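You operate a simulated robot arm through the tools that you are given. There is no shell and no other tool. Be economical: measure what you need, move in short steps, check, and stop when the job is done.

The job below is to be done with a simulated two-armed robot. You get a single attempt, and the scene is never put back.

TASK
Void the payment, put the red token on the red tray, dock the reader.
Fine: one press of VOID; reader in its grey base; token from the tin, tin shut again.

The check looks at the end state, three seconds after you hand in, the way a careful person would. Anything else that was tipped, shoved, dropped, spilled or broken makes it a failure.

THE ROBOT
Two 7-joint arms with fingered hands on one trunk, on a base that drives. Base frame: it is fixed to the floor where the robot stands at the start and does not move with it; the origin is under the middle of the robot, x ahead of it, y to its left, z up. Lengths are in m, angles in rad, forces in N, time in s.
The left shoulder is at the start at [0.2, 0.135, 0.92], the right one opposite. Places, roughly: green button [0.5, 0, 0.9]; green lid [0.5, -0.2, 0.9]; grey button [0.5, 0, 0.9]; inside of the red tray [0.5, -0.4, 0.8]; red button [0.5, 0, 0.9]. Payload 4 kg a hand.
Tool frame (each hand has its own): the origin (TCP) lies between the finger pads and is the grasp point; the fingertips stand 0.025 m ahead of it; z points along the fingers, y is the line along which they close. The gripper opens to 0.088 m. The gripper's body begins 0.029 m behind the TCP. The gripper is a hand of 4 fingers: y runs from the thumb to the fingers, the wrist lies at [-0.013, -0.106, -0.174] in the tool frame.
Orientation is told as [roll, pitch, yaw] about the base's x, y, z axes, in that order, counted from this pose: with the fingers straight down and the wrist toward the robot, the tool's x, y and z point along [0, 1, 0], [1, 0, 0] and [0, 0, -1] of the base frame.

THE INTERFACE
- The arms move only by the tool arm_command. It takes "left_motion", "right_motion" or both (then of equal length, played together; a hand with none holds still); each is a list of rows, each a list of 2 entries, a list of its own where there are three numbers: the shift along the tool's x, y, z in m, then the turn, a rotation vector about the tool's x, y, z in rad. In form: [[[x, y, z], [ax, ay, az]], ...]. A call has 1 to 12 rows; each row is the pose to reach, as a shift and turn from the pose commanded when the call began, along the tool's axes at that moment. A row lasts 0.2 s, in which the tool goes at most 0.05 m and 0.15 rad; a call with a longer step from one row to the next is refused whole. Where a pose cannot be reached the arm comes as near as it can. A force on the tool above 50 N (or 10 N above the force at the start of the call, whichever is more), or a blocked arm, ends the call early, and 0.2 s more pass. In this call time passes only in rows, and 0.2 s behind the last. The reply holds the time, the measured pose of the TCP, the force on the tool along the base axes, the opening and the grip force, in the units named above and with some noise, with the torque about the TCP (base axes, N m) and any sound that the robot's microphone picked up, and new pictures: "pictures" is both (left out), scene, wrist or none (wrist: the cameras of the hands that moved).
- Cameras (640 x 400 px; columns grow to the right, rows downward): "scene" is now at [0.1357, -0.036, 1.5322]; the picture's right is [-0.43, -0.90, 0.00], its down [-0.58, 0.28, -0.77] and it looks along [0.69, -0.33, -0.64] (base axes); focal length 290 px, centre (320, 200). "left" rides on the left gripper at [-0.064, -0.083, -0.098] in its tool frame; the picture's right is [-0.62, -0.37, 0.69], its down [0.71, -0.63, 0.30] and it looks along [0.32, 0.68, 0.65] (tool axes); focal length 265 px, centre (320, 200). "right" rides on the right gripper at [0.064, -0.083, -0.098] in its tool frame; the picture's right is [-0.62, 0.37, -0.69], its down [-0.71, -0.63, 0.30] and it looks along [-0.32, 0.68, 0.65] (tool axes); focal length 265 px, centre (320, 200). There is no depth. A picture from a camera that has moved, and an enlarged one, comes with that camera's place and axes in the base frame and with its lens.
- raise_lower(by): slides the trunk up (or, below 0, down) by that many m; the arms and the scene camera ride with it, the base frame stays. It gives what a move gives, with no picture.
- base_move(legs): drives the robot by 1 to 6 legs, each [ahead, left, turn to the left] in m, m and rad, along the robot's own axes; the way and the turn of a leg run together, so that a leg with both is an arc; at most 1.5 m and 3.142 rad a leg. The arms and the cameras ride along, it lands a little off, and it stops where it bumps. It gives what a move gives, and a new picture of the scene camera.
- set_fingers(index, middle, ring, thumb_bend, thumb_turn, hand): sets how far each is bent, from 0 (flat) to 1 (curled in); at 0.3 the hand is open as for a grip, at 0.7 the pads meet at the TCP. One left out holds its place. A second passes; each finger stops where it meets its share of the squeeze, and holds until it gets a number again. It is the only way to open and close the hand. It gives what a move gives, with no picture; readings hold the bend of each and the force on the fingers (four entries, about 0 where the hand has none), thumb and palm. thumb_turn goes from beside the hand (0) to across from the fingers (1), as for a grip.
- turn_head(pan, tilt): turns the head with the scene camera to pan (to the left, within 1.693 rad either way) and tilt (down, from -0.506 to 1.204), counted from straight ahead of the robot. It gives what a move gives, and a new picture of the scene camera.
- enlarge(camera, box): a new picture of the part [left, top, right, bottom] of that camera's present view, enlarged. The clock stands still meanwhile.
- finish_job(): hands the job in; it is judged then, once.

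Go step by step. Nothing tells you exact positions but the pictures and the camera data: compare them with the known pose of the tool, close in by small moves and look again before you grip or let go. The budget is 120 turns and 260 pictures, counting those below and the enlarged ones. Unless the task says otherwise, let go and move clear before handing in.

The tools are called after "Emit:" as name(argument=value, ...) on one line, values as JSON. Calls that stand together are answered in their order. arm_command: Moves the arms, as the interface text tells. Its arguments: {"type":"object","properties":{"left_motion":{"type":"array"},"right_motion":{"type":"array"},"pictures":{"type":"string","enum":["both","scene","wrist","none"]}},"required":[]} The other tools are called the same way: raise_lower (by) slides the trunk up or down; set_fingers (index, middle, ring, thumb_bend, thumb_turn, hand) moves the fingers one by one; base_move (legs) drives the base; turn_head (pan, tilt) turns the head that bears the scene camera; enlarge (camera, box) takes an enlarged picture of a part of a camera's view; finish_job () hands the job in.

At the start:

```text
time: 0.0
left_tcp_pos: [0.6436, 0.0197, 1.2035]
left_tcp_rot: [0.001, 0.0, 0.001]
left_wrist_force: [0.6, 0.1, 0.0]
left_torque: [0.0, 0.0, 0.03]
left_finger_gap: 0.0875
left_gripper_force: 0.0
left_shape: jaw
left_bend: [0.3, 0.3, 0.3, 0.3, 0.98]
left_finger forces: [0.0, 0.0, 0.0, 0.0, 0.0, 0.0]
right_tcp_pos: [0.4323, -0.468, 1.2432]
right_tcp_rot: [0.0, 0.001, 0.0]
right_wrist_force: [0.1, 0.0, 0.7]
right_torque: [0.0, -0.03, 0.01]
right_finger_gap: 0.0876
right_gripper_force: 0.1
right_shape: jaw
right_bend: [0.3, 0.3, 0.3, 0.3, 0.98]
right_finger forces: [0.0, 0.1, 0.1, 0.0, 0.1, 0.0]
trunk travel left (down, up): [-0.525, 0.245]
robot x, y, heading: [-0.0024, 0.0004, 0.001]
head pan, tilt: [-0.449, 0.695]
```

scene: 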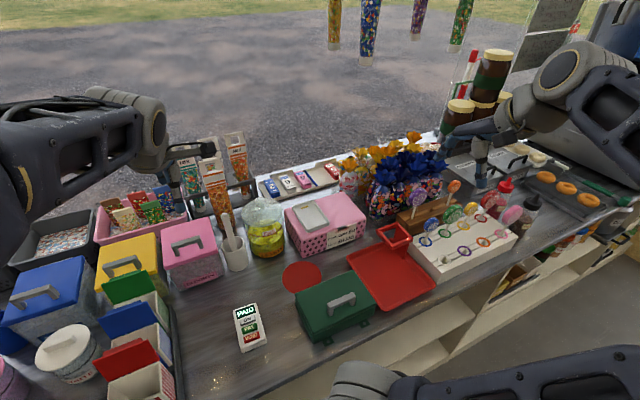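
right: 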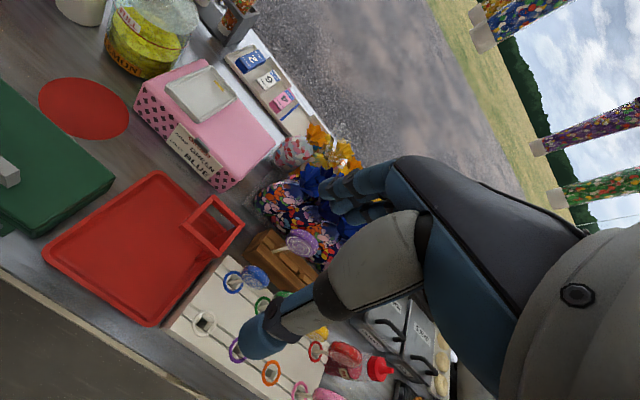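
left: 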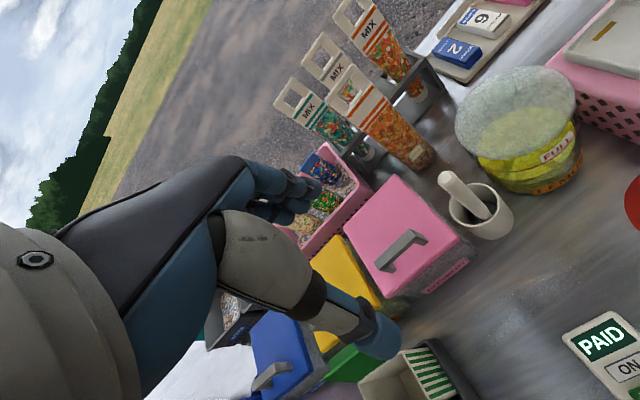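

I see the card reader (white, "PAID"), a green tin with a handle lid, the red tray and a red disc mat on the counter. I'll zoom in to identify the buttons, the tin and the grey base.

Emit:
enlarge(camera="scene", box=[200, 270, 300, 370])

Emit:
enlarge(camera="scene", box=[270, 210, 450, 350])

Emit:
enlarge(camera="scene", box=[0, 180, 220, 400])

Emit:
enlarge(camera="scene", box=[220, 130, 400, 270])

```text
4.00 times, centred on (250, 320) of scene
camera zoom: at [0.1357, -0.036, 1.5322], right [-0.43, -0.9, 0.0], down [-0.58, 0.28, -0.77], along [0.69, -0.33, -0.64], focal length 1159 px, centre (600, -280)
```

zoom: 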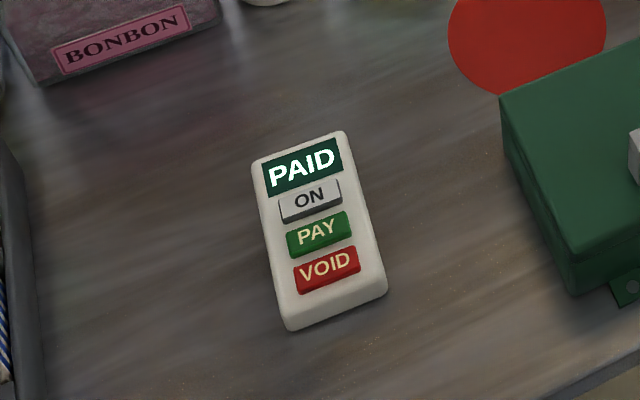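

```text
2.86 times, centred on (360, 280) of scene
camera zoom: at [0.1357, -0.036, 1.5322], right [-0.43, -0.9, 0.0], down [-0.58, 0.28, -0.77], along [0.69, -0.33, -0.64], focal length 828 px, centre (206, -29)
```

zoom: 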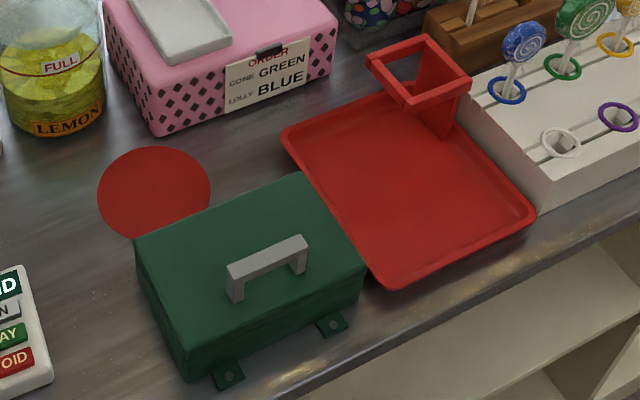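

```text
1.82 times, centred on (110, 290) of scene
camera zoom: at [0.1357, -0.036, 1.5322], right [-0.43, -0.9, 0.0], down [-0.58, 0.28, -0.77], along [0.69, -0.33, -0.64], focal length 527 px, centre (702, 36)
```

zoom: 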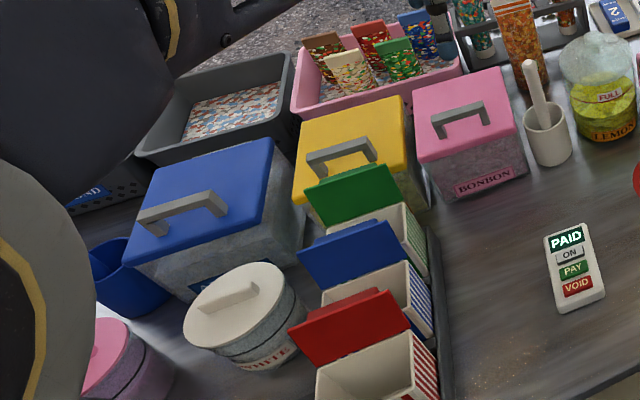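

```text
2.86 times, centred on (310, 200) of scene
camera zoom: at [0.1357, -0.036, 1.5322], right [-0.43, -0.9, 0.0], down [-0.58, 0.28, -0.77], along [0.69, -0.33, -0.64], focal length 828 px, centre (349, 200)
```

zoom: 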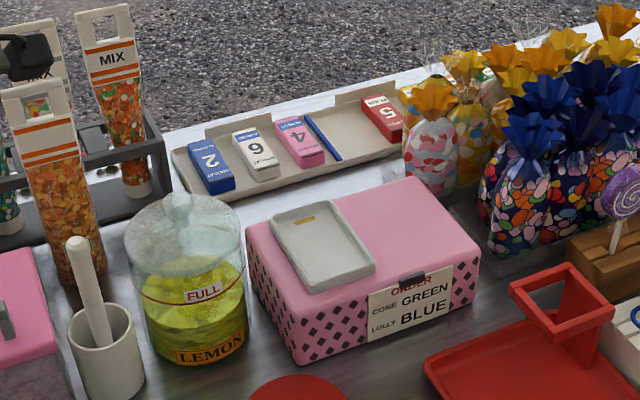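

The grey base looks to be the shallow grey tray on the pink box. Things lie nearer than the hands' comfortable reach, so I'll look behind the robot before backing up.

Emit:
turn_head(pan=-1.69, tilt=0.8)

Emit:
turn_head(pan=1.69, tilt=0.8)

```text
time: 1.4
left_tcp_pos: [0.6439, 0.019, 1.2032]
left_tcp_rot: [-0.001, 0.001, 0.0]
left_wrist_force: [0.6, 0.2, -0.3]
left_torque: [0.04, -0.02, 0.01]
left_finger_gap: 0.0877
left_gripper_force: 0.1
left_shape: jaw
left_bend: [0.3, 0.3, 0.3, 0.3, 0.98]
left_finger forces: [0.1, 0.0, 0.0, 0.0, 0.0, 0.0]
right_tcp_pos: [0.4319, -0.4684, 1.2433]
right_tcp_rot: [0.001, 0.0, -0.002]
right_wrist_force: [0.9, 0.6, -0.4]
right_torque: [-0.01, 0.02, 0.0]
right_finger_gap: 0.0875
right_gripper_force: 0.1
right_shape: jaw
right_bend: [0.3, 0.3, 0.3, 0.3, 0.98]
right_finger forces: [0.1, 0.1, 0.0, 0.0, 0.0, 0.0]
trunk travel left (down, up): [-0.525, 0.245]
robot x, y, heading: [-0.0033, 0.001, 0.002]
head pan, tilt: [-1.689, 0.799]
camera scene: at [0.0495, -0.0791, 1.5235], right [-0.99, 0.12, 0.0], down [0.08, 0.71, -0.7], along [-0.08, -0.69, -0.72], focal length 290 px, centre (320, 200)
```

scene: 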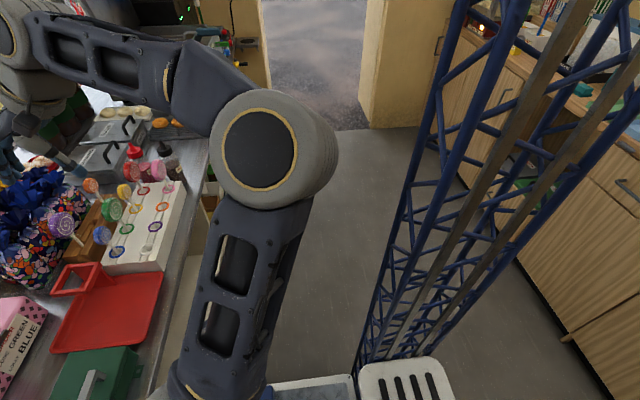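

```text
time: 4.3
left_tcp_pos: [0.6433, 0.0184, 1.2041]
left_tcp_rot: [0.0, 0.001, 0.0]
left_wrist_force: [0.6, -0.2, 0.2]
left_torque: [-0.01, -0.01, -0.01]
left_finger_gap: 0.0873
left_gripper_force: 0.1
left_shape: jaw
left_bend: [0.3, 0.3, 0.3, 0.3, 0.98]
left_finger forces: [0.0, 0.1, 0.0, 0.0, 0.0, 0.0]
right_tcp_pos: [0.4315, -0.4675, 1.2431]
right_tcp_rot: [0.0, 0.0, 0.0]
right_wrist_force: [1.1, -0.2, 0.3]
right_torque: [-0.01, 0.0, -0.01]
right_finger_gap: 0.0875
right_gripper_force: 0.1
right_shape: jaw
right_bend: [0.3, 0.3, 0.3, 0.3, 0.98]
right_finger forces: [0.0, 0.1, 0.0, 0.0, 0.0, 0.0]
trunk travel left (down, up): [-0.525, 0.245]
robot x, y, heading: [0.0002, 0.0005, -0.001]
head pan, tilt: [1.689, 0.799]
camera scene: at [0.0495, 0.0811, 1.5235], right [0.99, 0.12, 0.0], down [0.08, -0.71, -0.7], along [-0.08, 0.69, -0.72], focal length 290 px, centre (320, 200)
```

scene: 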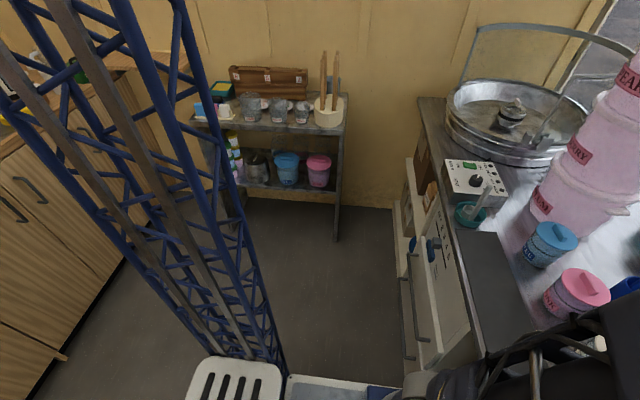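

The back cabinet is about 1.2 m behind the axis, so a small retreat is safe. I'll back up 0.2 m and look forward again.

Emit:
base_move(legs=[[-0.2, 0, 0]])

Emit:
turn_head(pan=-0.2, tilt=0.75)

```text
time: 5.9
left_tcp_pos: [0.4463, 0.0183, 1.2039]
left_tcp_rot: [-0.001, 0.0, -0.001]
left_wrist_force: [-0.3, 0.5, 0.8]
left_torque: [0.02, 0.0, 0.01]
left_finger_gap: 0.0876
left_gripper_force: 0.0
left_shape: jaw
left_bend: [0.3, 0.3, 0.3, 0.3, 0.98]
left_finger forces: [0.0, 0.0, 0.1, 0.0, 0.0, 0.0]
right_tcp_pos: [0.2338, -0.4685, 1.2433]
right_tcp_rot: [-0.002, 0.001, 0.001]
right_wrist_force: [-1.1, -0.1, -0.4]
right_torque: [-0.01, 0.01, -0.03]
right_finger_gap: 0.0879
right_gripper_force: 0.1
right_shape: jaw
right_bend: [0.3, 0.3, 0.3, 0.3, 0.98]
right_finger forces: [0.1, 0.0, 0.0, 0.0, 0.1, 0.1]
trunk travel left (down, up): [-0.525, 0.245]
robot x, y, heading: [-0.1988, 0.0012, -0.002]
head pan, tilt: [1.689, 0.799]
camera scene: at [-0.1485, 0.0811, 1.5235], right [0.99, 0.12, 0.0], down [0.08, -0.71, -0.7], along [-0.08, 0.69, -0.72], focal length 290 px, centre (320, 200)
```

scene: 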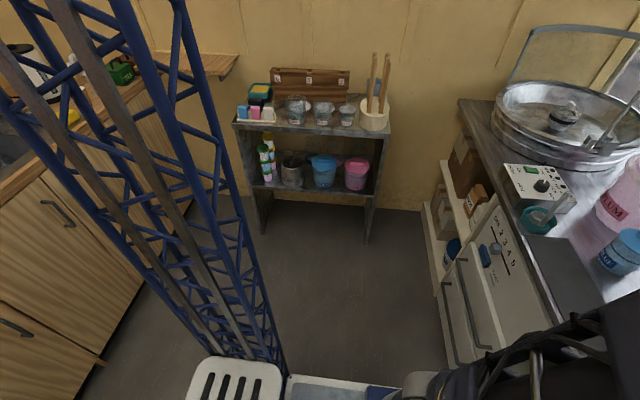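

```text
time: 7.7
left_tcp_pos: [0.446, 0.0188, 1.2035]
left_tcp_rot: [0.0, 0.001, -0.001]
left_wrist_force: [-1.2, -0.7, 0.6]
left_torque: [0.01, -0.01, -0.01]
left_finger_gap: 0.0876
left_gripper_force: 0.0
left_shape: jaw
left_bend: [0.3, 0.3, 0.3, 0.3, 0.98]
left_finger forces: [0.0, 0.1, 0.0, 0.0, 0.1, 0.0]
right_tcp_pos: [0.2335, -0.4686, 1.2433]
right_tcp_rot: [0.001, 0.001, 0.001]
right_wrist_force: [0.5, 0.3, 0.1]
right_torque: [-0.02, 0.05, 0.03]
right_finger_gap: 0.0877
right_gripper_force: 0.0
right_shape: jaw
right_bend: [0.3, 0.3, 0.3, 0.3, 0.98]
right_finger forces: [0.1, 0.1, 0.0, 0.0, 0.0, 0.0]
trunk travel left (down, up): [-0.525, 0.245]
robot x, y, heading: [-0.1961, 0.0031, 0.005]
head pan, tilt: [-0.201, 0.75]
camera scene: at [-0.0578, -0.0155, 1.5275], right [-0.2, -0.98, 0.0], down [-0.67, 0.14, -0.73], along [0.72, -0.15, -0.68], focal length 290 px, centre (320, 200)
```

scene: 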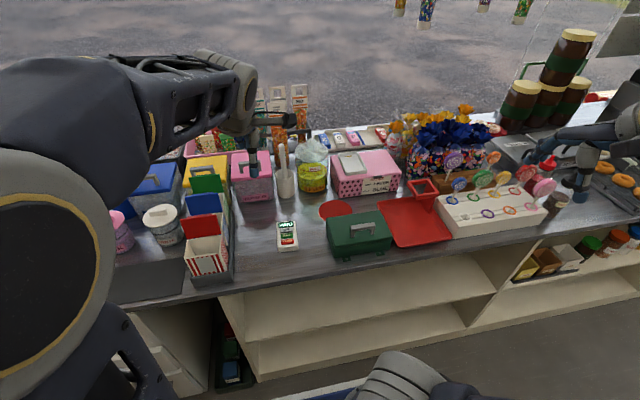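

Now I have a wider view. I'll zoom on the work area to measure.

Emit:
enlarge(camera="scene", box=[260, 200, 420, 300])

Emit:
enlarge(camera="scene", box=[300, 120, 460, 220])

```text
4.00 times, centred on (340, 250) of scene
camera zoom: at [-0.0578, -0.0155, 1.5275], right [-0.2, -0.98, 0.0], down [-0.67, 0.14, -0.73], along [0.72, -0.15, -0.68], focal length 1159 px, centre (240, 0)
```

zoom: 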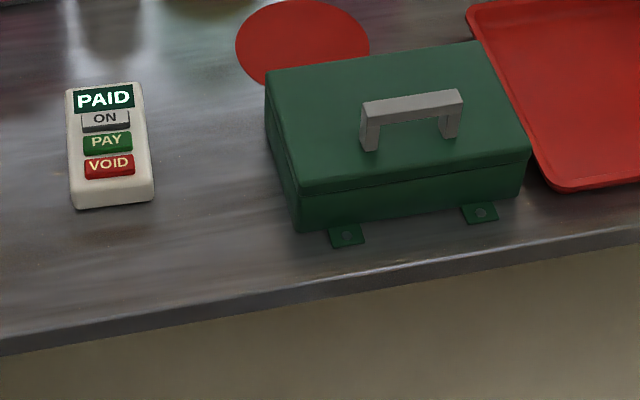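

```text
4.00 times, centred on (380, 170) of scene
camera zoom: at [-0.0578, -0.0155, 1.5275], right [-0.2, -0.98, 0.0], down [-0.67, 0.14, -0.73], along [0.72, -0.15, -0.68], focal length 1159 px, centre (80, 320)
```

zoom: 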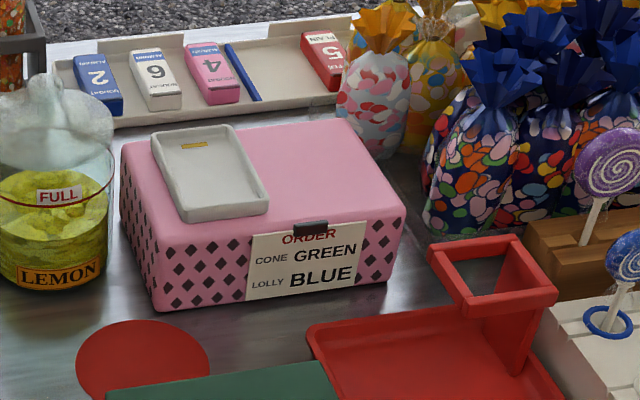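

The VOID button is at about (0.47, -0.03, 0.88). I'll shape the left hand into a pointing index finger and see where its tip lies in the wrist camera.

Emit:
set_fingers(hand="left", index=0.3, middle=1, ring=1, thumb_bend=0.3, thumb_turn=0)

Emit:
enlarge(camera="left", box=[0, 0, 640, 400])

Emit:
enlarge(camera="scene", box=[160, 60, 360, 200])

```text
time: 8.7
left_tcp_pos: [0.4458, 0.0185, 1.2045]
left_tcp_rot: [0.0, 0.0, -0.001]
left_wrist_force: [-0.3, 0.2, 0.9]
left_torque: [0.03, 0.0, -0.01]
left_finger_gap: 0.1175
left_gripper_force: 0.0
left_shape: fingers
left_bend: [0.3, 1.0, 1.0, 0.3, 0.0]
left_finger forces: [0.1, 0.0, 0.0, 0.0, 0.0, 0.0]
right_tcp_pos: [0.2347, -0.4689, 1.2432]
right_tcp_rot: [-0.001, -0.001, 0.0]
right_wrist_force: [-0.6, 0.3, 0.4]
right_torque: [0.0, -0.01, 0.02]
right_finger_gap: 0.0875
right_gripper_force: 0.0
right_shape: jaw
right_bend: [0.3, 0.3, 0.3, 0.3, 0.98]
right_finger forces: [0.0, 0.0, 0.1, 0.0, 0.0, 0.0]
trunk travel left (down, up): [-0.525, 0.245]
robot x, y, heading: [-0.198, 0.0007, -0.0]
head pan, tilt: [-0.201, 0.75]
```

```text
1.00 times, centred on (320, 200) of left (not enlarged: the box is as wide or as high as the picture)
camera zoom: at [0.3633, -0.046, 1.3014], right [-0.37, -0.62, -0.69], down [-0.63, 0.71, -0.3], along [0.68, 0.32, -0.65], focal length 265 px, centre (320, 200)
```

zoom: 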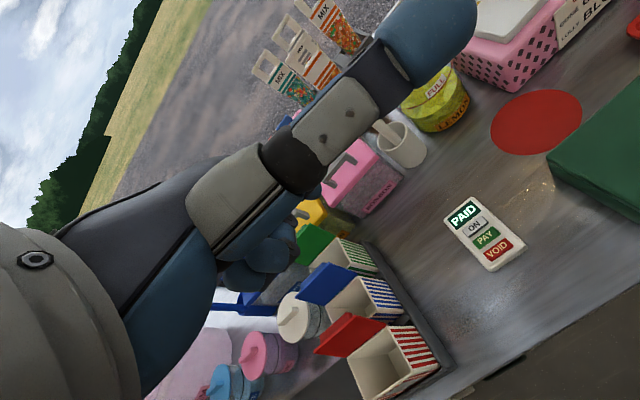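

```text
2.86 times, centred on (260, 130) of scene
camera zoom: at [-0.0578, -0.0156, 1.5275], right [-0.2, -0.98, 0.0], down [-0.67, 0.14, -0.73], along [0.72, -0.15, -0.68], focal length 828 px, centre (491, 400)
```

zoom: 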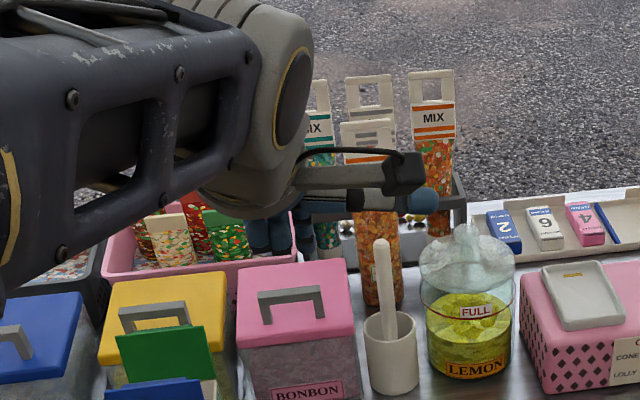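

The thumb swings out sideways, which hides the index. I'll try an index-thumb pinch with the other fingers curled; it has a known tip at the TCP line.

Emit:
set_fingers(hand="left", index=0.7, middle=1, ring=1, thumb_bend=0.7, thumb_turn=1)

Emit:
enlarge(camera="left", box=[0, 0, 640, 400])

```text
time: 9.7
left_tcp_pos: [0.4455, 0.0182, 1.2038]
left_tcp_rot: [0.0, -0.001, -0.001]
left_wrist_force: [0.1, 0.7, 0.5]
left_torque: [-0.03, 0.02, -0.02]
left_finger_gap: 0.0
left_gripper_force: 0.0
left_shape: fingers
left_bend: [0.7, 1.0, 1.0, 0.7, 1.0]
left_finger forces: [0.0, 0.0, 0.1, 0.0, 0.0, 0.0]
right_tcp_pos: [0.235, -0.4676, 1.244]
right_tcp_rot: [-0.001, 0.0, -0.001]
right_wrist_force: [1.2, -1.1, 0.0]
right_torque: [-0.03, 0.0, 0.01]
right_finger_gap: 0.0876
right_gripper_force: 0.0
right_shape: jaw
right_bend: [0.3, 0.3, 0.3, 0.3, 0.98]
right_finger forces: [0.0, 0.0, 0.0, 0.1, 0.0, 0.1]
trunk travel left (down, up): [-0.525, 0.245]
robot x, y, heading: [-0.1995, -0.0002, -0.0]
head pan, tilt: [-0.201, 0.75]
```

```text
1.00 times, centred on (320, 200) of left (not enlarged: the box is as wide or as high as the picture)
camera zoom: at [0.3633, -0.046, 1.3014], right [-0.37, -0.62, -0.69], down [-0.63, 0.71, -0.3], along [0.68, 0.32, -0.65], focal length 265 px, centre (320, 200)
```

zoom: 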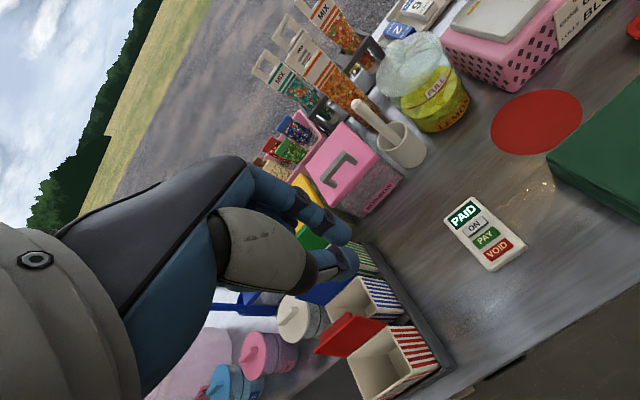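

The pinch tip sits 25 mm ahead of the TCP as expected. I'll bring it above VOID, with the tip at about z 0.94.

Emit:
arm_command(left_motion=[[[-0.009, 0.006, 0.04], [0, 0, 0]], [[-0.018, 0.012, 0.08], [0, 0, 0]], [[-0.027, 0.018, 0.12], [0, 0, 0]], [[-0.036, 0.024, 0.16], [0, 0, 0]], [[-0.045, 0.03, 0.2], [0, 0, 0]], [[-0.05, 0.032, 0.235], [0, 0, 0]]], pictures="both")

```text
time: 11.1
left_tcp_pos: [0.4782, -0.0297, 0.9711]
left_tcp_rot: [0.0, 0.0, 0.001]
left_wrist_force: [-0.3, -0.4, 0.5]
left_torque: [0.0, -0.03, -0.04]
left_finger_gap: 0.0001
left_gripper_force: 0.0
left_shape: fingers
left_bend: [0.7, 1.0, 1.0, 0.7, 1.0]
left_finger forces: [0.1, 0.0, 0.0, 0.0, 0.0, 0.0]
right_tcp_pos: [0.2346, -0.4675, 1.2434]
right_tcp_rot: [0.001, 0.0, 0.001]
right_wrist_force: [0.2, -1.7, 0.5]
right_torque: [-0.02, -0.01, 0.03]
right_finger_gap: 0.0878
right_gripper_force: 0.0
right_shape: jaw
right_bend: [0.3, 0.3, 0.3, 0.3, 0.98]
right_finger forces: [0.0, 0.0, 0.0, 0.0, 0.1, 0.1]
trunk travel left (down, up): [-0.525, 0.245]
robot x, y, heading: [-0.2011, -0.0001, -0.002]
head pan, tilt: [-0.201, 0.75]
camera scene: at [-0.0579, -0.0152, 1.5276], right [-0.2, -0.98, 0.0], down [-0.67, 0.14, -0.73], along [0.72, -0.15, -0.68], focal length 290 px, centre (320, 200)
camera left: at [0.3954, -0.0952, 1.0673], right [-0.37, -0.62, -0.69], down [-0.63, 0.71, -0.3], along [0.68, 0.32, -0.65], focal length 265 px, centre (320, 200)
```

scene: 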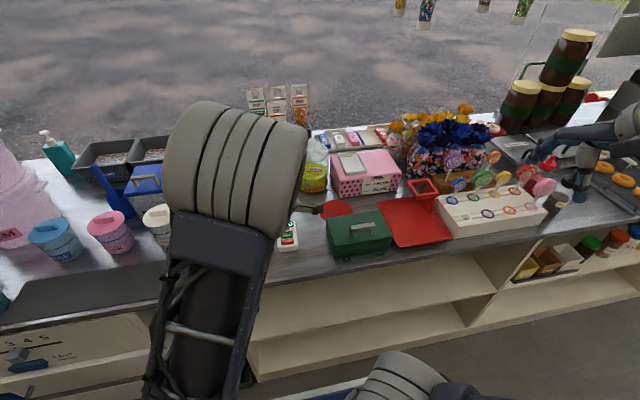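
left: 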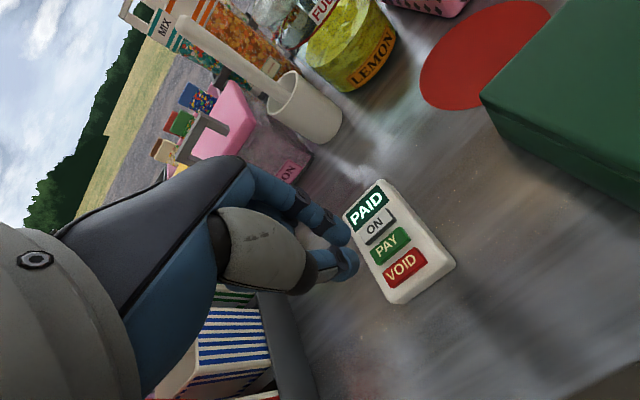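

VOID triangulates to about (0.482, -0.029, 0.862) and the tip is above it. I'll descend to about 15 mm over it and check.

Emit:
arm_command(left_motion=[[[0, 0, 0.025], [0, 0, 0]], [[0, 0, 0.05], [0, 0, 0]], [[0, 0, 0.068], [0, 0, 0]]], pictures="wrist")

Emit:
enlarge(camera="left", box=[260, 160, 460, 300])

```text
time: 11.9
left_tcp_pos: [0.4785, -0.0322, 0.9005]
left_tcp_rot: [-0.001, 0.0, 0.0]
left_wrist_force: [0.1, 0.1, 0.2]
left_torque: [-0.02, 0.02, -0.03]
left_finger_gap: 0.0001
left_gripper_force: 0.1
left_shape: fingers
left_bend: [0.7, 1.0, 1.0, 0.7, 1.0]
left_finger forces: [0.0, 0.0, 0.1, 0.0, 0.1, 0.0]
right_tcp_pos: [0.2348, -0.4685, 1.2442]
right_tcp_rot: [0.002, 0.001, 0.0]
right_wrist_force: [0.1, -0.6, -0.3]
right_torque: [0.02, 0.03, -0.01]
right_finger_gap: 0.0876
right_gripper_force: 0.1
right_shape: jaw
right_bend: [0.3, 0.3, 0.3, 0.3, 0.98]
right_finger forces: [0.1, 0.0, 0.0, 0.0, 0.0, 0.1]
trunk travel left (down, up): [-0.525, 0.245]
robot x, y, heading: [-0.1986, 0.0007, 0.001]
head pan, tilt: [-0.201, 0.75]
camera left: at [0.3959, -0.0966, 0.9987], right [-0.37, -0.62, -0.69], down [-0.63, 0.71, -0.3], along [0.68, 0.32, -0.65], focal length 265 px, centre (320, 200)
```

left: 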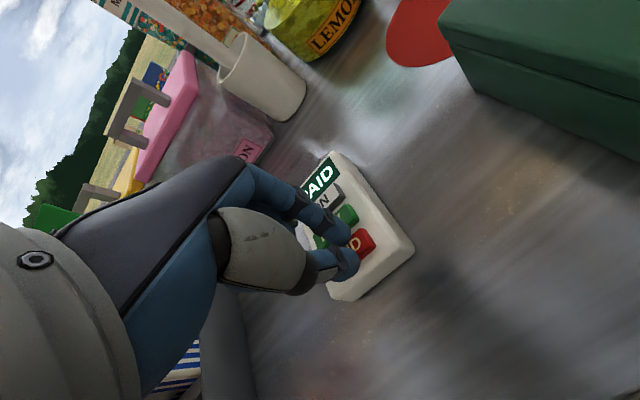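

```text
2.86 times, centred on (360, 230) of left
camera zoom: at [0.3959, -0.0966, 0.9987], right [-0.37, -0.62, -0.69], down [-0.63, 0.71, -0.3], along [0.68, 0.32, -0.65], focal length 758 px, centre (206, 114)
```

zoom: 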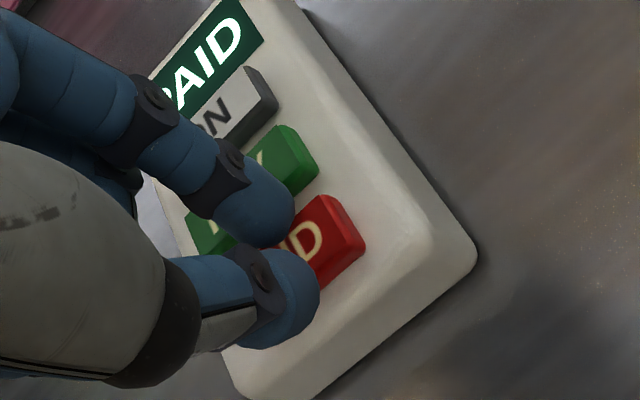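

The tip lies over VOID, within a few mm. I'll descend in small steps and watch the force and sound.

Emit:
arm_command(left_motion=[[[0, 0, 0.002], [0, 0, 0]], [[0, 0, 0.004], [0, 0, 0]], [[0, 0, 0.006], [0, 0, 0]]], pictures="wrist")

Emit:
enlarge(camera="left", box=[260, 160, 460, 300])

```text
time: 12.7
left_tcp_pos: [0.4783, -0.0313, 0.8953]
left_tcp_rot: [-0.001, -0.001, -0.001]
left_wrist_force: [1.9, 0.1, 4.2]
left_torque: [-0.04, -0.06, 0.03]
left_finger_gap: 0.0
left_gripper_force: 2.1
left_shape: fingers
left_bend: [0.7, 1.0, 1.0, 0.7, 1.0]
left_finger forces: [3.9, 0.1, 0.0, 0.1, 0.0, 0.0]
right_tcp_pos: [0.2335, -0.4682, 1.2439]
right_tcp_rot: [-0.001, 0.001, -0.001]
right_wrist_force: [0.4, -0.8, 0.2]
right_torque: [0.0, 0.01, 0.02]
right_finger_gap: 0.0877
right_gripper_force: 0.1
right_shape: jaw
right_bend: [0.3, 0.3, 0.3, 0.3, 0.98]
right_finger forces: [0.0, 0.0, 0.0, 0.0, 0.1, 0.1]
trunk travel left (down, up): [-0.525, 0.245]
robot x, y, heading: [-0.2005, 0.0003, 0.004]
head pan, tilt: [-0.201, 0.75]
heard: click
camera left: at [0.3958, -0.0962, 0.9926], right [-0.37, -0.62, -0.69], down [-0.63, 0.71, -0.31], along [0.68, 0.32, -0.65], focal length 265 px, centre (320, 200)
```

left: 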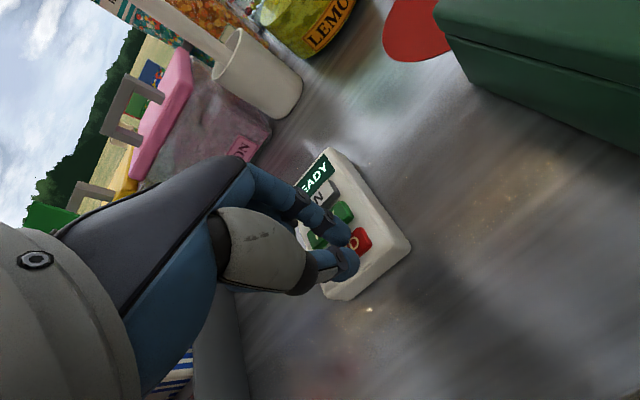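

```text
2.86 times, centred on (360, 230) of left
camera zoom: at [0.3958, -0.0962, 0.9926], right [-0.37, -0.62, -0.69], down [-0.63, 0.71, -0.31], along [0.68, 0.32, -0.65], focal length 758 px, centre (206, 114)
```

zoom: 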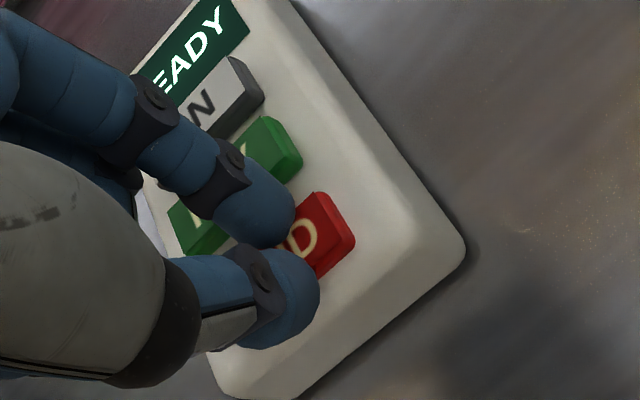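

A click was heard and the screen now shows READY, so the payment is voided. I'll lift straight off and look.

Emit:
arm_command(left_motion=[[[0, 0, -0.03], [0, 0, 0]], [[0, 0, -0.08], [0, 0, 0]], [[0.03, 0, -0.11], [0, 0, 0]], [[0.08, 0, -0.12], [0, 0, 0]], [[0.13, 0, -0.13], [0, 0, 0]]], pictures="both")

Emit:
enlarge(camera="scene", box=[260, 200, 420, 300])

```text
refused: row 4 steps farther than a row can; nothing moved
```

```text
4.00 times, centred on (340, 250) of scene
camera zoom: at [-0.0578, -0.0156, 1.5276], right [-0.2, -0.98, 0.0], down [-0.67, 0.14, -0.73], along [0.72, -0.15, -0.68], focal length 1159 px, centre (240, 0)
```

zoom: 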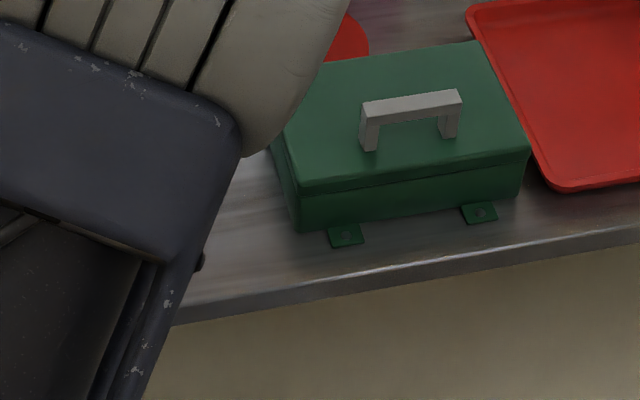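

One row was too long. I'll lift again with shorter steps.

Emit:
arm_command(left_motion=[[[0, 0, -0.03], [0, 0, 0]], [[0, 0, -0.07], [0, 0, 0]], [[0.02, 0, -0.11], [0, 0, 0]], [[0.06, 0, -0.135], [0, 0, 0]], [[0.1, 0, -0.16], [0, 0, 0]], [[0.14, 0, -0.18], [0, 0, 0]]], pictures="none")

Emit:
enlarge(camera="scene", box=[260, 200, 420, 300])

Emit:
enlarge(camera="left", box=[0, 0, 640, 400])

```text
time: 14.1
left_tcp_pos: [0.4793, 0.1067, 1.0753]
left_tcp_rot: [0.001, -0.001, -0.002]
left_wrist_force: [0.3, -0.3, -0.3]
left_torque: [0.0, 0.04, 0.01]
left_finger_gap: 0.0001
left_gripper_force: 0.0
left_shape: fingers
left_bend: [0.7, 1.0, 1.0, 0.7, 1.0]
left_finger forces: [0.1, 0.1, 0.0, 0.0, 0.0, 0.0]
right_tcp_pos: [0.2348, -0.4687, 1.2424]
right_tcp_rot: [0.0, 0.0, 0.001]
right_wrist_force: [0.3, -0.7, -1.1]
right_torque: [0.05, 0.02, 0.03]
right_finger_gap: 0.0875
right_gripper_force: 0.0
right_shape: jaw
right_bend: [0.3, 0.3, 0.3, 0.3, 0.98]
right_finger forces: [0.0, 0.0, 0.0, 0.1, 0.1, 0.0]
trunk travel left (down, up): [-0.525, 0.245]
robot x, y, heading: [-0.2004, -0.0017, -0.001]
head pan, tilt: [-0.201, 0.75]
```

```text
4.00 times, centred on (340, 250) of scene
camera zoom: at [-0.0576, -0.016, 1.5275], right [-0.2, -0.98, 0.0], down [-0.67, 0.14, -0.73], along [0.72, -0.15, -0.68], focal length 1159 px, centre (240, 0)
```

zoom: 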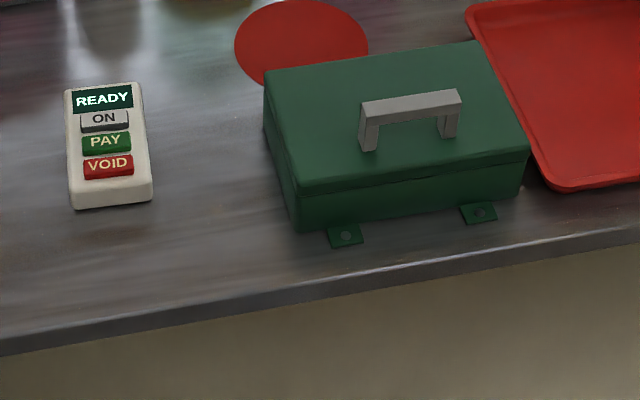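

```text
1.00 times, centred on (320, 200) of left (not enlarged: the box is as wide or as high as the picture)
camera zoom: at [0.3959, 0.0428, 1.1733], right [-0.37, -0.62, -0.69], down [-0.63, 0.72, -0.3], along [0.68, 0.32, -0.65], focal length 265 px, centre (320, 200)
```

zoom: 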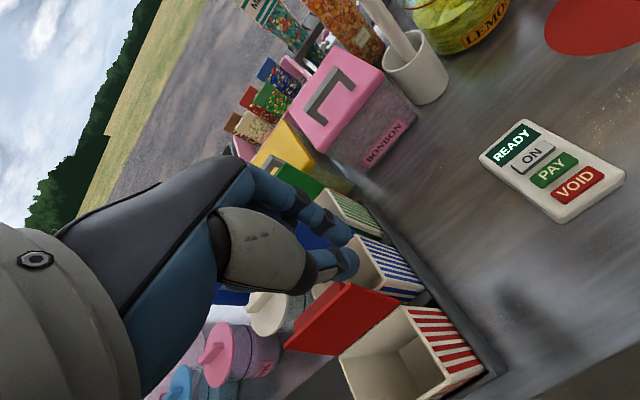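

The payment is voided (READY). Next is the tin: its handle bar is at about (0.44, -0.235, 0.937), running along y. I'll bring the right hand over it to see how the lid opens.

Emit:
arm_command(right_motion=[[[0.03, 0.03, 0.01], [0, 0, 0]], [[0.06, 0.06, 0.02], [0, 0, 0]], [[0.09, 0.09, 0.03], [0, 0, 0]], [[0.12, 0.12, 0.04], [0, 0, 0]], [[0.15, 0.15, 0.05], [0, 0, 0]], [[0.18, 0.17, 0.055], [0, 0, 0]], [[0.21, 0.19, 0.06], [0, 0, 0]], [[0.234, 0.2, 0.06], [0, 0, 0]]], left_motion=[[[0.02, -0.01, -0.02], [0, 0, 0]], [[0.04, -0.02, -0.04], [0, 0, 0]], [[0.06, -0.03, -0.06], [0, 0, 0]], [[0.08, -0.04, -0.08], [0, 0, 0]], [[0.1, -0.05, -0.1], [0, 0, 0]], [[0.12, -0.06, -0.12], [0, 0, 0]], [[0.13, -0.06, -0.14], [0, 0, 0]], [[0.14, -0.06, -0.15], [0, 0, 0]]], pictures="none")

Emit:
enlarge(camera="right", box=[0, 0, 640, 400])

```text
time: 15.9
left_tcp_pos: [0.4179, 0.2488, 1.2237]
left_tcp_rot: [-0.001, -0.001, -0.002]
left_wrist_force: [-0.2, -0.4, -0.1]
left_torque: [-0.01, 0.01, 0.01]
left_finger_gap: 0.0001
left_gripper_force: 0.0
left_shape: fingers
left_bend: [0.7, 1.0, 1.0, 0.7, 1.0]
left_finger forces: [0.1, 0.0, 0.0, 0.0, 0.0, 0.0]
right_tcp_pos: [0.4338, -0.2348, 1.1812]
right_tcp_rot: [-0.001, 0.0, -0.001]
right_wrist_force: [-1.0, -0.2, 0.1]
right_torque: [-0.05, -0.01, -0.02]
right_finger_gap: 0.0876
right_gripper_force: 0.0
right_shape: jaw
right_bend: [0.3, 0.3, 0.3, 0.3, 0.98]
right_finger forces: [0.0, 0.1, 0.0, 0.0, 0.0, 0.1]
trunk travel left (down, up): [-0.525, 0.245]
robot x, y, heading: [-0.1987, 0.0037, -0.002]
head pan, tilt: [-0.201, 0.75]
```

```text
1.00 times, centred on (320, 200) of right (not enlarged: the box is as wide or as high as the picture)
camera zoom: at [0.3513, -0.1692, 1.2806], right [0.37, -0.62, 0.69], down [-0.63, -0.71, -0.3], along [0.68, -0.32, -0.65], focal length 265 px, centre (320, 200)
```

zoom: 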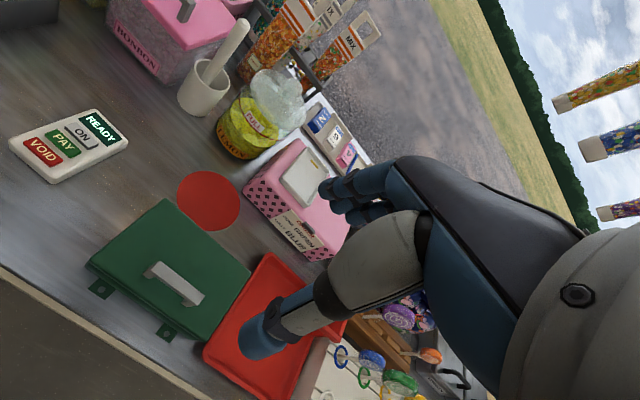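

Emit:
enlarge(camera="right", box=[70, 180, 270, 340])

Emit:
enlarge(camera="scene", box=[310, 200, 430, 280])

Emit:
enlarge(camera="right", box=[220, 120, 380, 270])

```text
2.50 times, centred on (170, 260) of right
camera zoom: at [0.3513, -0.1692, 1.2806], right [0.37, -0.62, 0.69], down [-0.63, -0.71, -0.3], along [0.68, -0.32, -0.65], focal length 664 px, centre (695, 50)
```

zoom: 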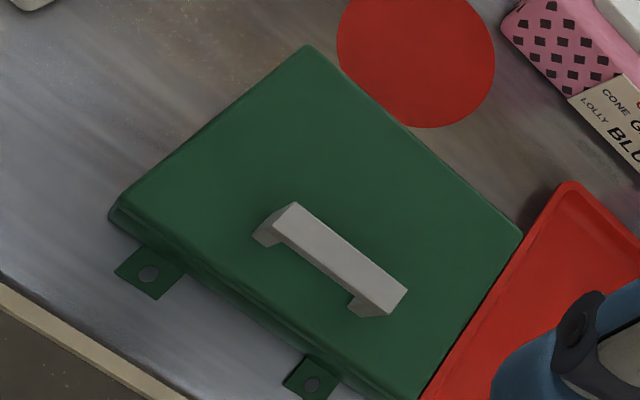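

```text
5.00 times, centred on (370, 240) of scene
camera zoom: at [-0.0579, -0.0159, 1.5275], right [-0.2, -0.98, 0.0], down [-0.67, 0.14, -0.73], along [0.72, -0.15, -0.68], focal length 1449 px, centre (70, 0)
```

zoom: 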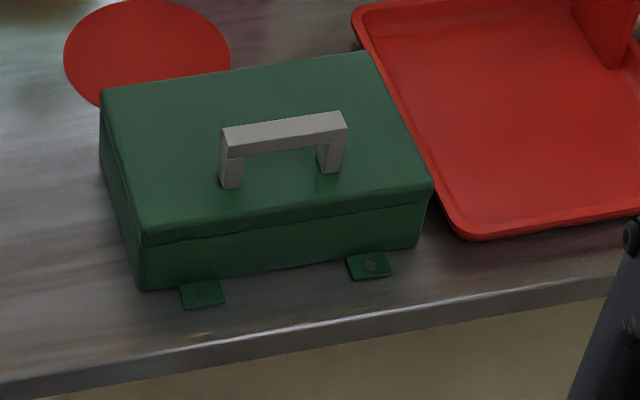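

```text
2.67 times, centred on (300, 195) of right
camera zoom: at [0.3513, -0.1692, 1.2806], right [0.37, -0.62, 0.69], down [-0.63, -0.71, -0.3], along [0.68, -0.32, -0.65], focal length 708 px, centre (373, 213)
```

zoom: 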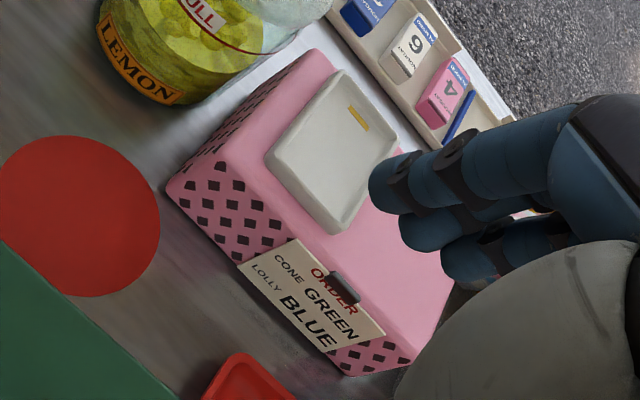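

The tin is bolted down and the handle sits near the front, so the lid is hinged at the back. I'll use the left hand, turned so it grips the bar by its ends (letting the bar pivot), and keep the right hand free for the token. I'll clear the right hand, then open and turn the left.

Emit:
arm_command(right_motion=[[[-0.03, -0.01, -0.01], [0, 0, 0]], [[-0.06, -0.02, -0.02], [0, 0, 0]], [[-0.09, -0.03, -0.03], [0, 0, 0]], [[-0.12, -0.04, -0.03], [0, 0, 0]], [[-0.15, -0.05, -0.03], [0, 0, 0]], [[-0.18, -0.06, -0.03], [0, 0, 0]], [[-0.21, -0.07, -0.03], [0, 0, 0]], [[-0.24, -0.08, -0.03], [0, 0, 0]], [[-0.26, -0.09, -0.03], [0, 0, 0]], [[-0.26, -0.09, -0.03], [0, 0, 0]], [[-0.26, -0.09, -0.03], [0, 0, 0]]], left_motion=[[[0, 0, 0], [0, 0, 0.143]], [[0, 0, 0], [0, 0, 0.286]], [[0, 0, 0], [0, 0, 0.428]], [[0, 0, 0], [0, 0, 0.571]], [[0, 0, 0], [0, 0, 0.714]], [[0, 0, 0], [0, 0, 0.857]], [[0, 0, 0], [0, 0, 1.0]], [[0, 0, 0], [0, 0, 1.142]], [[0, 0, 0], [0, 0, 1.285]], [[0, 0, 0], [0, 0, 1.428]], [[0, 0, 0], [0, 0, 1.571]]], pictures="none")

Emit:
set_fingers(hand="left", index=0.27, thumb_bend=0.27)

Emit:
enlarge(camera="left", box=[0, 0, 640, 400])

```text
time: 18.3
left_tcp_pos: [0.4174, 0.2482, 1.2248]
left_tcp_rot: [0.0, 0.001, -1.572]
left_wrist_force: [-1.1, -1.0, 0.2]
left_torque: [-0.02, -0.06, 0.01]
left_finger_gap: 0.0
left_gripper_force: 0.0
left_shape: fingers
left_bend: [0.7, 1.0, 1.0, 0.7, 1.0]
left_finger forces: [0.0, 0.1, 0.0, 0.1, 0.1, 0.1]
right_tcp_pos: [0.3413, -0.4943, 1.2141]
right_tcp_rot: [0.001, 0.0, 0.0]
right_wrist_force: [-0.1, 1.0, 0.8]
right_torque: [-0.04, 0.03, -0.03]
right_finger_gap: 0.0879
right_gripper_force: 0.2
right_shape: jaw
right_bend: [0.3, 0.3, 0.3, 0.3, 0.98]
right_finger forces: [0.0, 0.1, 0.0, 0.0, 0.0, 0.0]
trunk travel left (down, up): [-0.525, 0.245]
robot x, y, heading: [-0.1986, -0.0014, 0.002]
head pan, tilt: [-0.201, 0.75]
```

```text
time: 19.3
left_tcp_pos: [0.4179, 0.2486, 1.225]
left_tcp_rot: [0.0, 0.002, -1.571]
left_wrist_force: [0.2, -0.8, 0.5]
left_torque: [-0.01, -0.01, -0.02]
left_finger_gap: 0.09
left_gripper_force: 0.0
left_shape: fingers
left_bend: [0.27, 1.0, 1.0, 0.27, 0.97]
left_finger forces: [0.0, 0.0, 0.1, 0.1, 0.0, 0.0]
right_tcp_pos: [0.3424, -0.4946, 1.2135]
right_tcp_rot: [0.001, 0.0, 0.0]
right_wrist_force: [-0.4, 0.1, -0.3]
right_torque: [-0.03, -0.01, 0.0]
right_finger_gap: 0.0877
right_gripper_force: 0.0
right_shape: jaw
right_bend: [0.3, 0.3, 0.3, 0.3, 0.98]
right_finger forces: [0.0, 0.1, 0.1, 0.0, 0.0, 0.1]
trunk travel left (down, up): [-0.525, 0.245]
robot x, y, heading: [-0.1977, -0.0008, 0.002]
head pan, tilt: [-0.201, 0.75]
```

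```text
1.00 times, centred on (320, 200) of left (not enlarged: the box is as wide or as high as the picture)
camera zoom: at [0.3549, 0.3319, 1.3221], right [-0.62, 0.37, -0.69], down [0.71, 0.63, -0.3], along [0.32, -0.68, -0.65], focal length 265 px, centre (320, 200)
```

zoom: 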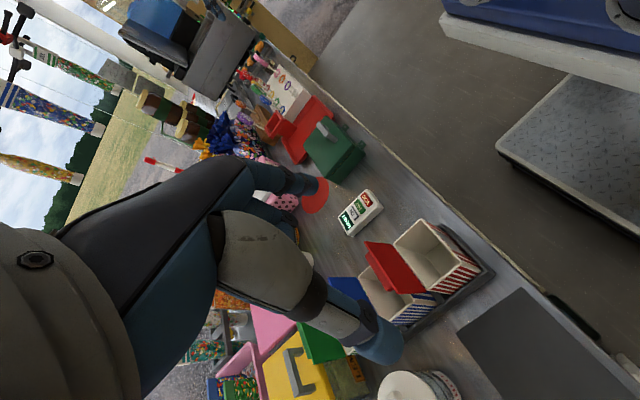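

The left hand is turned with index and thumb open. I'll move it over the tin handle at a safe height.

Emit:
arm_command(left_motion=[[[0.002, 0.04, 0.0], [0, 0, 0]], [[0.004, 0.08, 0.01], [0, 0, 0]], [[0.006, 0.12, 0.02], [0, 0, 0]], [[0.008, 0.16, 0.035], [0, 0, 0]], [[0.01, 0.2, 0.05], [0, 0, 0]], [[0.012, 0.24, 0.065], [0, 0, 0]], [[0.014, 0.28, 0.08], [0, 0, 0]], [[0.016, 0.32, 0.095], [0, 0, 0]], [[0.018, 0.36, 0.11], [0, 0, 0]], [[0.02, 0.4, 0.125], [0, 0, 0]], [[0.022, 0.444, 0.14], [0, 0, 0]], [[0.022, 0.484, 0.16], [0, 0, 0]]], pictures="both")

```text
time: 21.9
left_tcp_pos: [0.4387, -0.2359, 1.0664]
left_tcp_rot: [0.0, 0.001, -1.57]
left_wrist_force: [-0.3, 0.1, 0.8]
left_torque: [-0.01, 0.01, 0.01]
left_finger_gap: 0.0904
left_gripper_force: 0.0
left_shape: fingers
left_bend: [0.27, 1.0, 1.0, 0.27, 0.97]
left_finger forces: [0.0, 0.1, 0.1, 0.0, 0.0, 0.0]
right_tcp_pos: [0.3421, -0.4939, 1.2131]
right_tcp_rot: [0.0, 0.002, 0.001]
right_wrist_force: [0.2, -0.5, -0.9]
right_torque: [0.02, 0.02, -0.02]
right_finger_gap: 0.0878
right_gripper_force: 0.1
right_shape: jaw
right_bend: [0.3, 0.3, 0.3, 0.3, 0.98]
right_finger forces: [0.0, 0.0, 0.1, 0.0, 0.0, 0.0]
trunk travel left (down, up): [-0.525, 0.245]
robot x, y, heading: [-0.1998, 0.0016, 0.004]
head pan, tilt: [-0.201, 0.75]
camera scene: at [-0.0579, -0.0152, 1.5276], right [-0.2, -0.98, 0.0], down [-0.67, 0.14, -0.73], along [0.72, -0.15, -0.68], focal length 290 px, centre (320, 200)
camera left: at [0.3747, -0.1532, 1.1638], right [-0.62, 0.37, -0.69], down [0.71, 0.63, -0.3], along [0.32, -0.68, -0.65], focal length 265 px, centre (320, 200)
```

scene: 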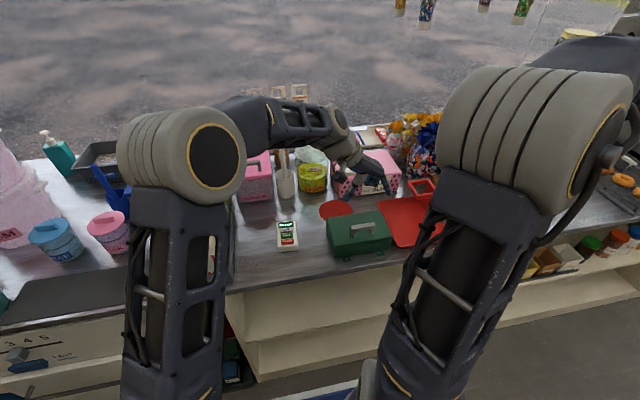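
left: 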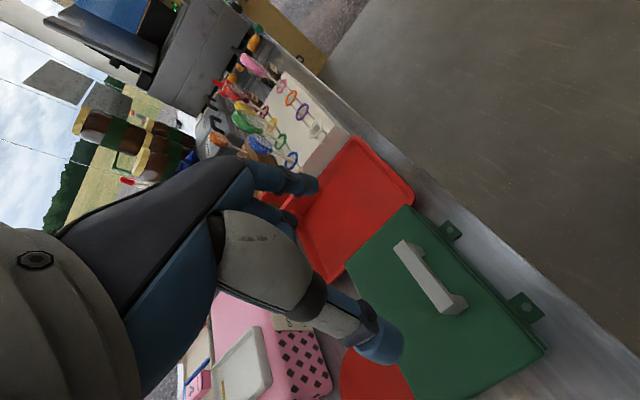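

The handle centre checks out at (0.437, -0.235). I'll descend to just above it and check alignment.

Emit:
arm_command(left_motion=[[[0, 0, 0.04], [0, 0, 0]], [[0, 0, 0.08], [0, 0, 0]], [[0, 0, 0.096], [0, 0, 0]]], pictures="wrist")

Emit:
enlarge(camera="left", box=[220, 120, 460, 370])

Emit:
enlarge(camera="scene", box=[310, 170, 430, 270])

```text
time: 22.7
left_tcp_pos: [0.4381, -0.2347, 0.9687]
left_tcp_rot: [0.0, 0.0, -1.569]
left_wrist_force: [0.2, 0.5, 0.7]
left_torque: [-0.02, 0.0, 0.02]
left_finger_gap: 0.0906
left_gripper_force: 0.1
left_shape: fingers
left_bend: [0.27, 1.0, 1.0, 0.27, 0.97]
left_finger forces: [0.1, 0.1, 0.0, 0.0, 0.0, 0.0]
right_tcp_pos: [0.3421, -0.495, 1.2142]
right_tcp_rot: [0.001, 0.0, 0.0]
right_wrist_force: [-0.6, -1.0, 0.3]
right_torque: [0.0, -0.03, -0.03]
right_finger_gap: 0.0879
right_gripper_force: 0.1
right_shape: jaw
right_bend: [0.3, 0.3, 0.3, 0.3, 0.98]
right_finger forces: [0.1, 0.1, 0.1, 0.0, 0.0, 0.0]
trunk travel left (down, up): [-0.525, 0.245]
robot x, y, heading: [-0.1979, -0.0015, 0.0]
head pan, tilt: [-0.201, 0.75]
camera left: at [0.3752, -0.1523, 1.0667], right [-0.62, 0.37, -0.69], down [0.71, 0.63, -0.3], along [0.32, -0.68, -0.65], focal length 265 px, centre (320, 200)
```

left: 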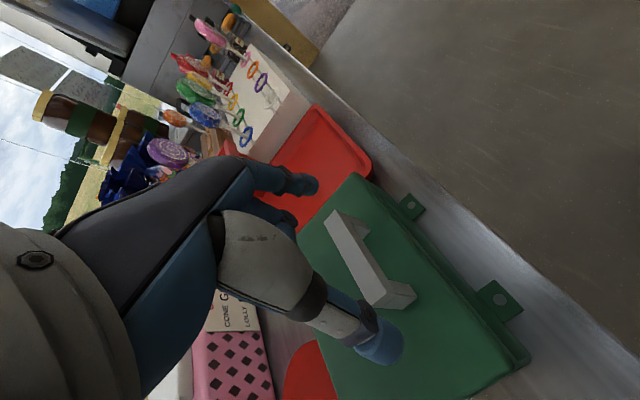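

```text
1.60 times, centred on (340, 245) of left
camera zoom: at [0.3752, -0.1523, 1.0667], right [-0.62, 0.37, -0.69], down [0.71, 0.63, -0.3], along [0.32, -0.68, -0.65], focal length 425 px, centre (288, 128)
```

zoom: 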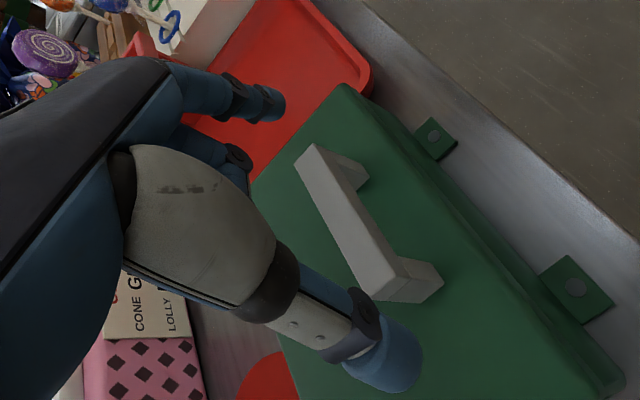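

```text
4.00 times, centred on (370, 220) of scene
camera zoom: at [-0.0579, -0.0156, 1.5276], right [-0.2, -0.98, 0.0], down [-0.67, 0.14, -0.73], along [0.72, -0.15, -0.68], focal length 1159 px, centre (120, 120)
```

zoom: 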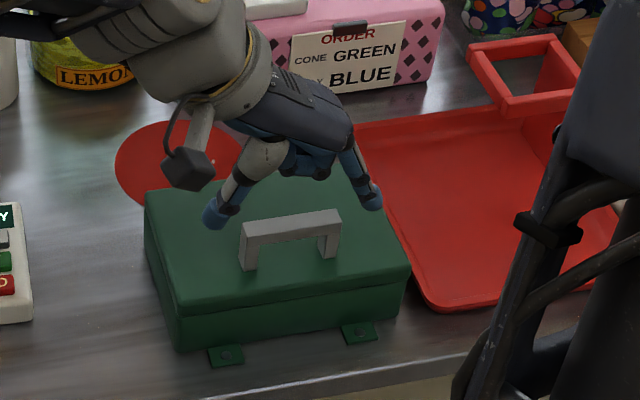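

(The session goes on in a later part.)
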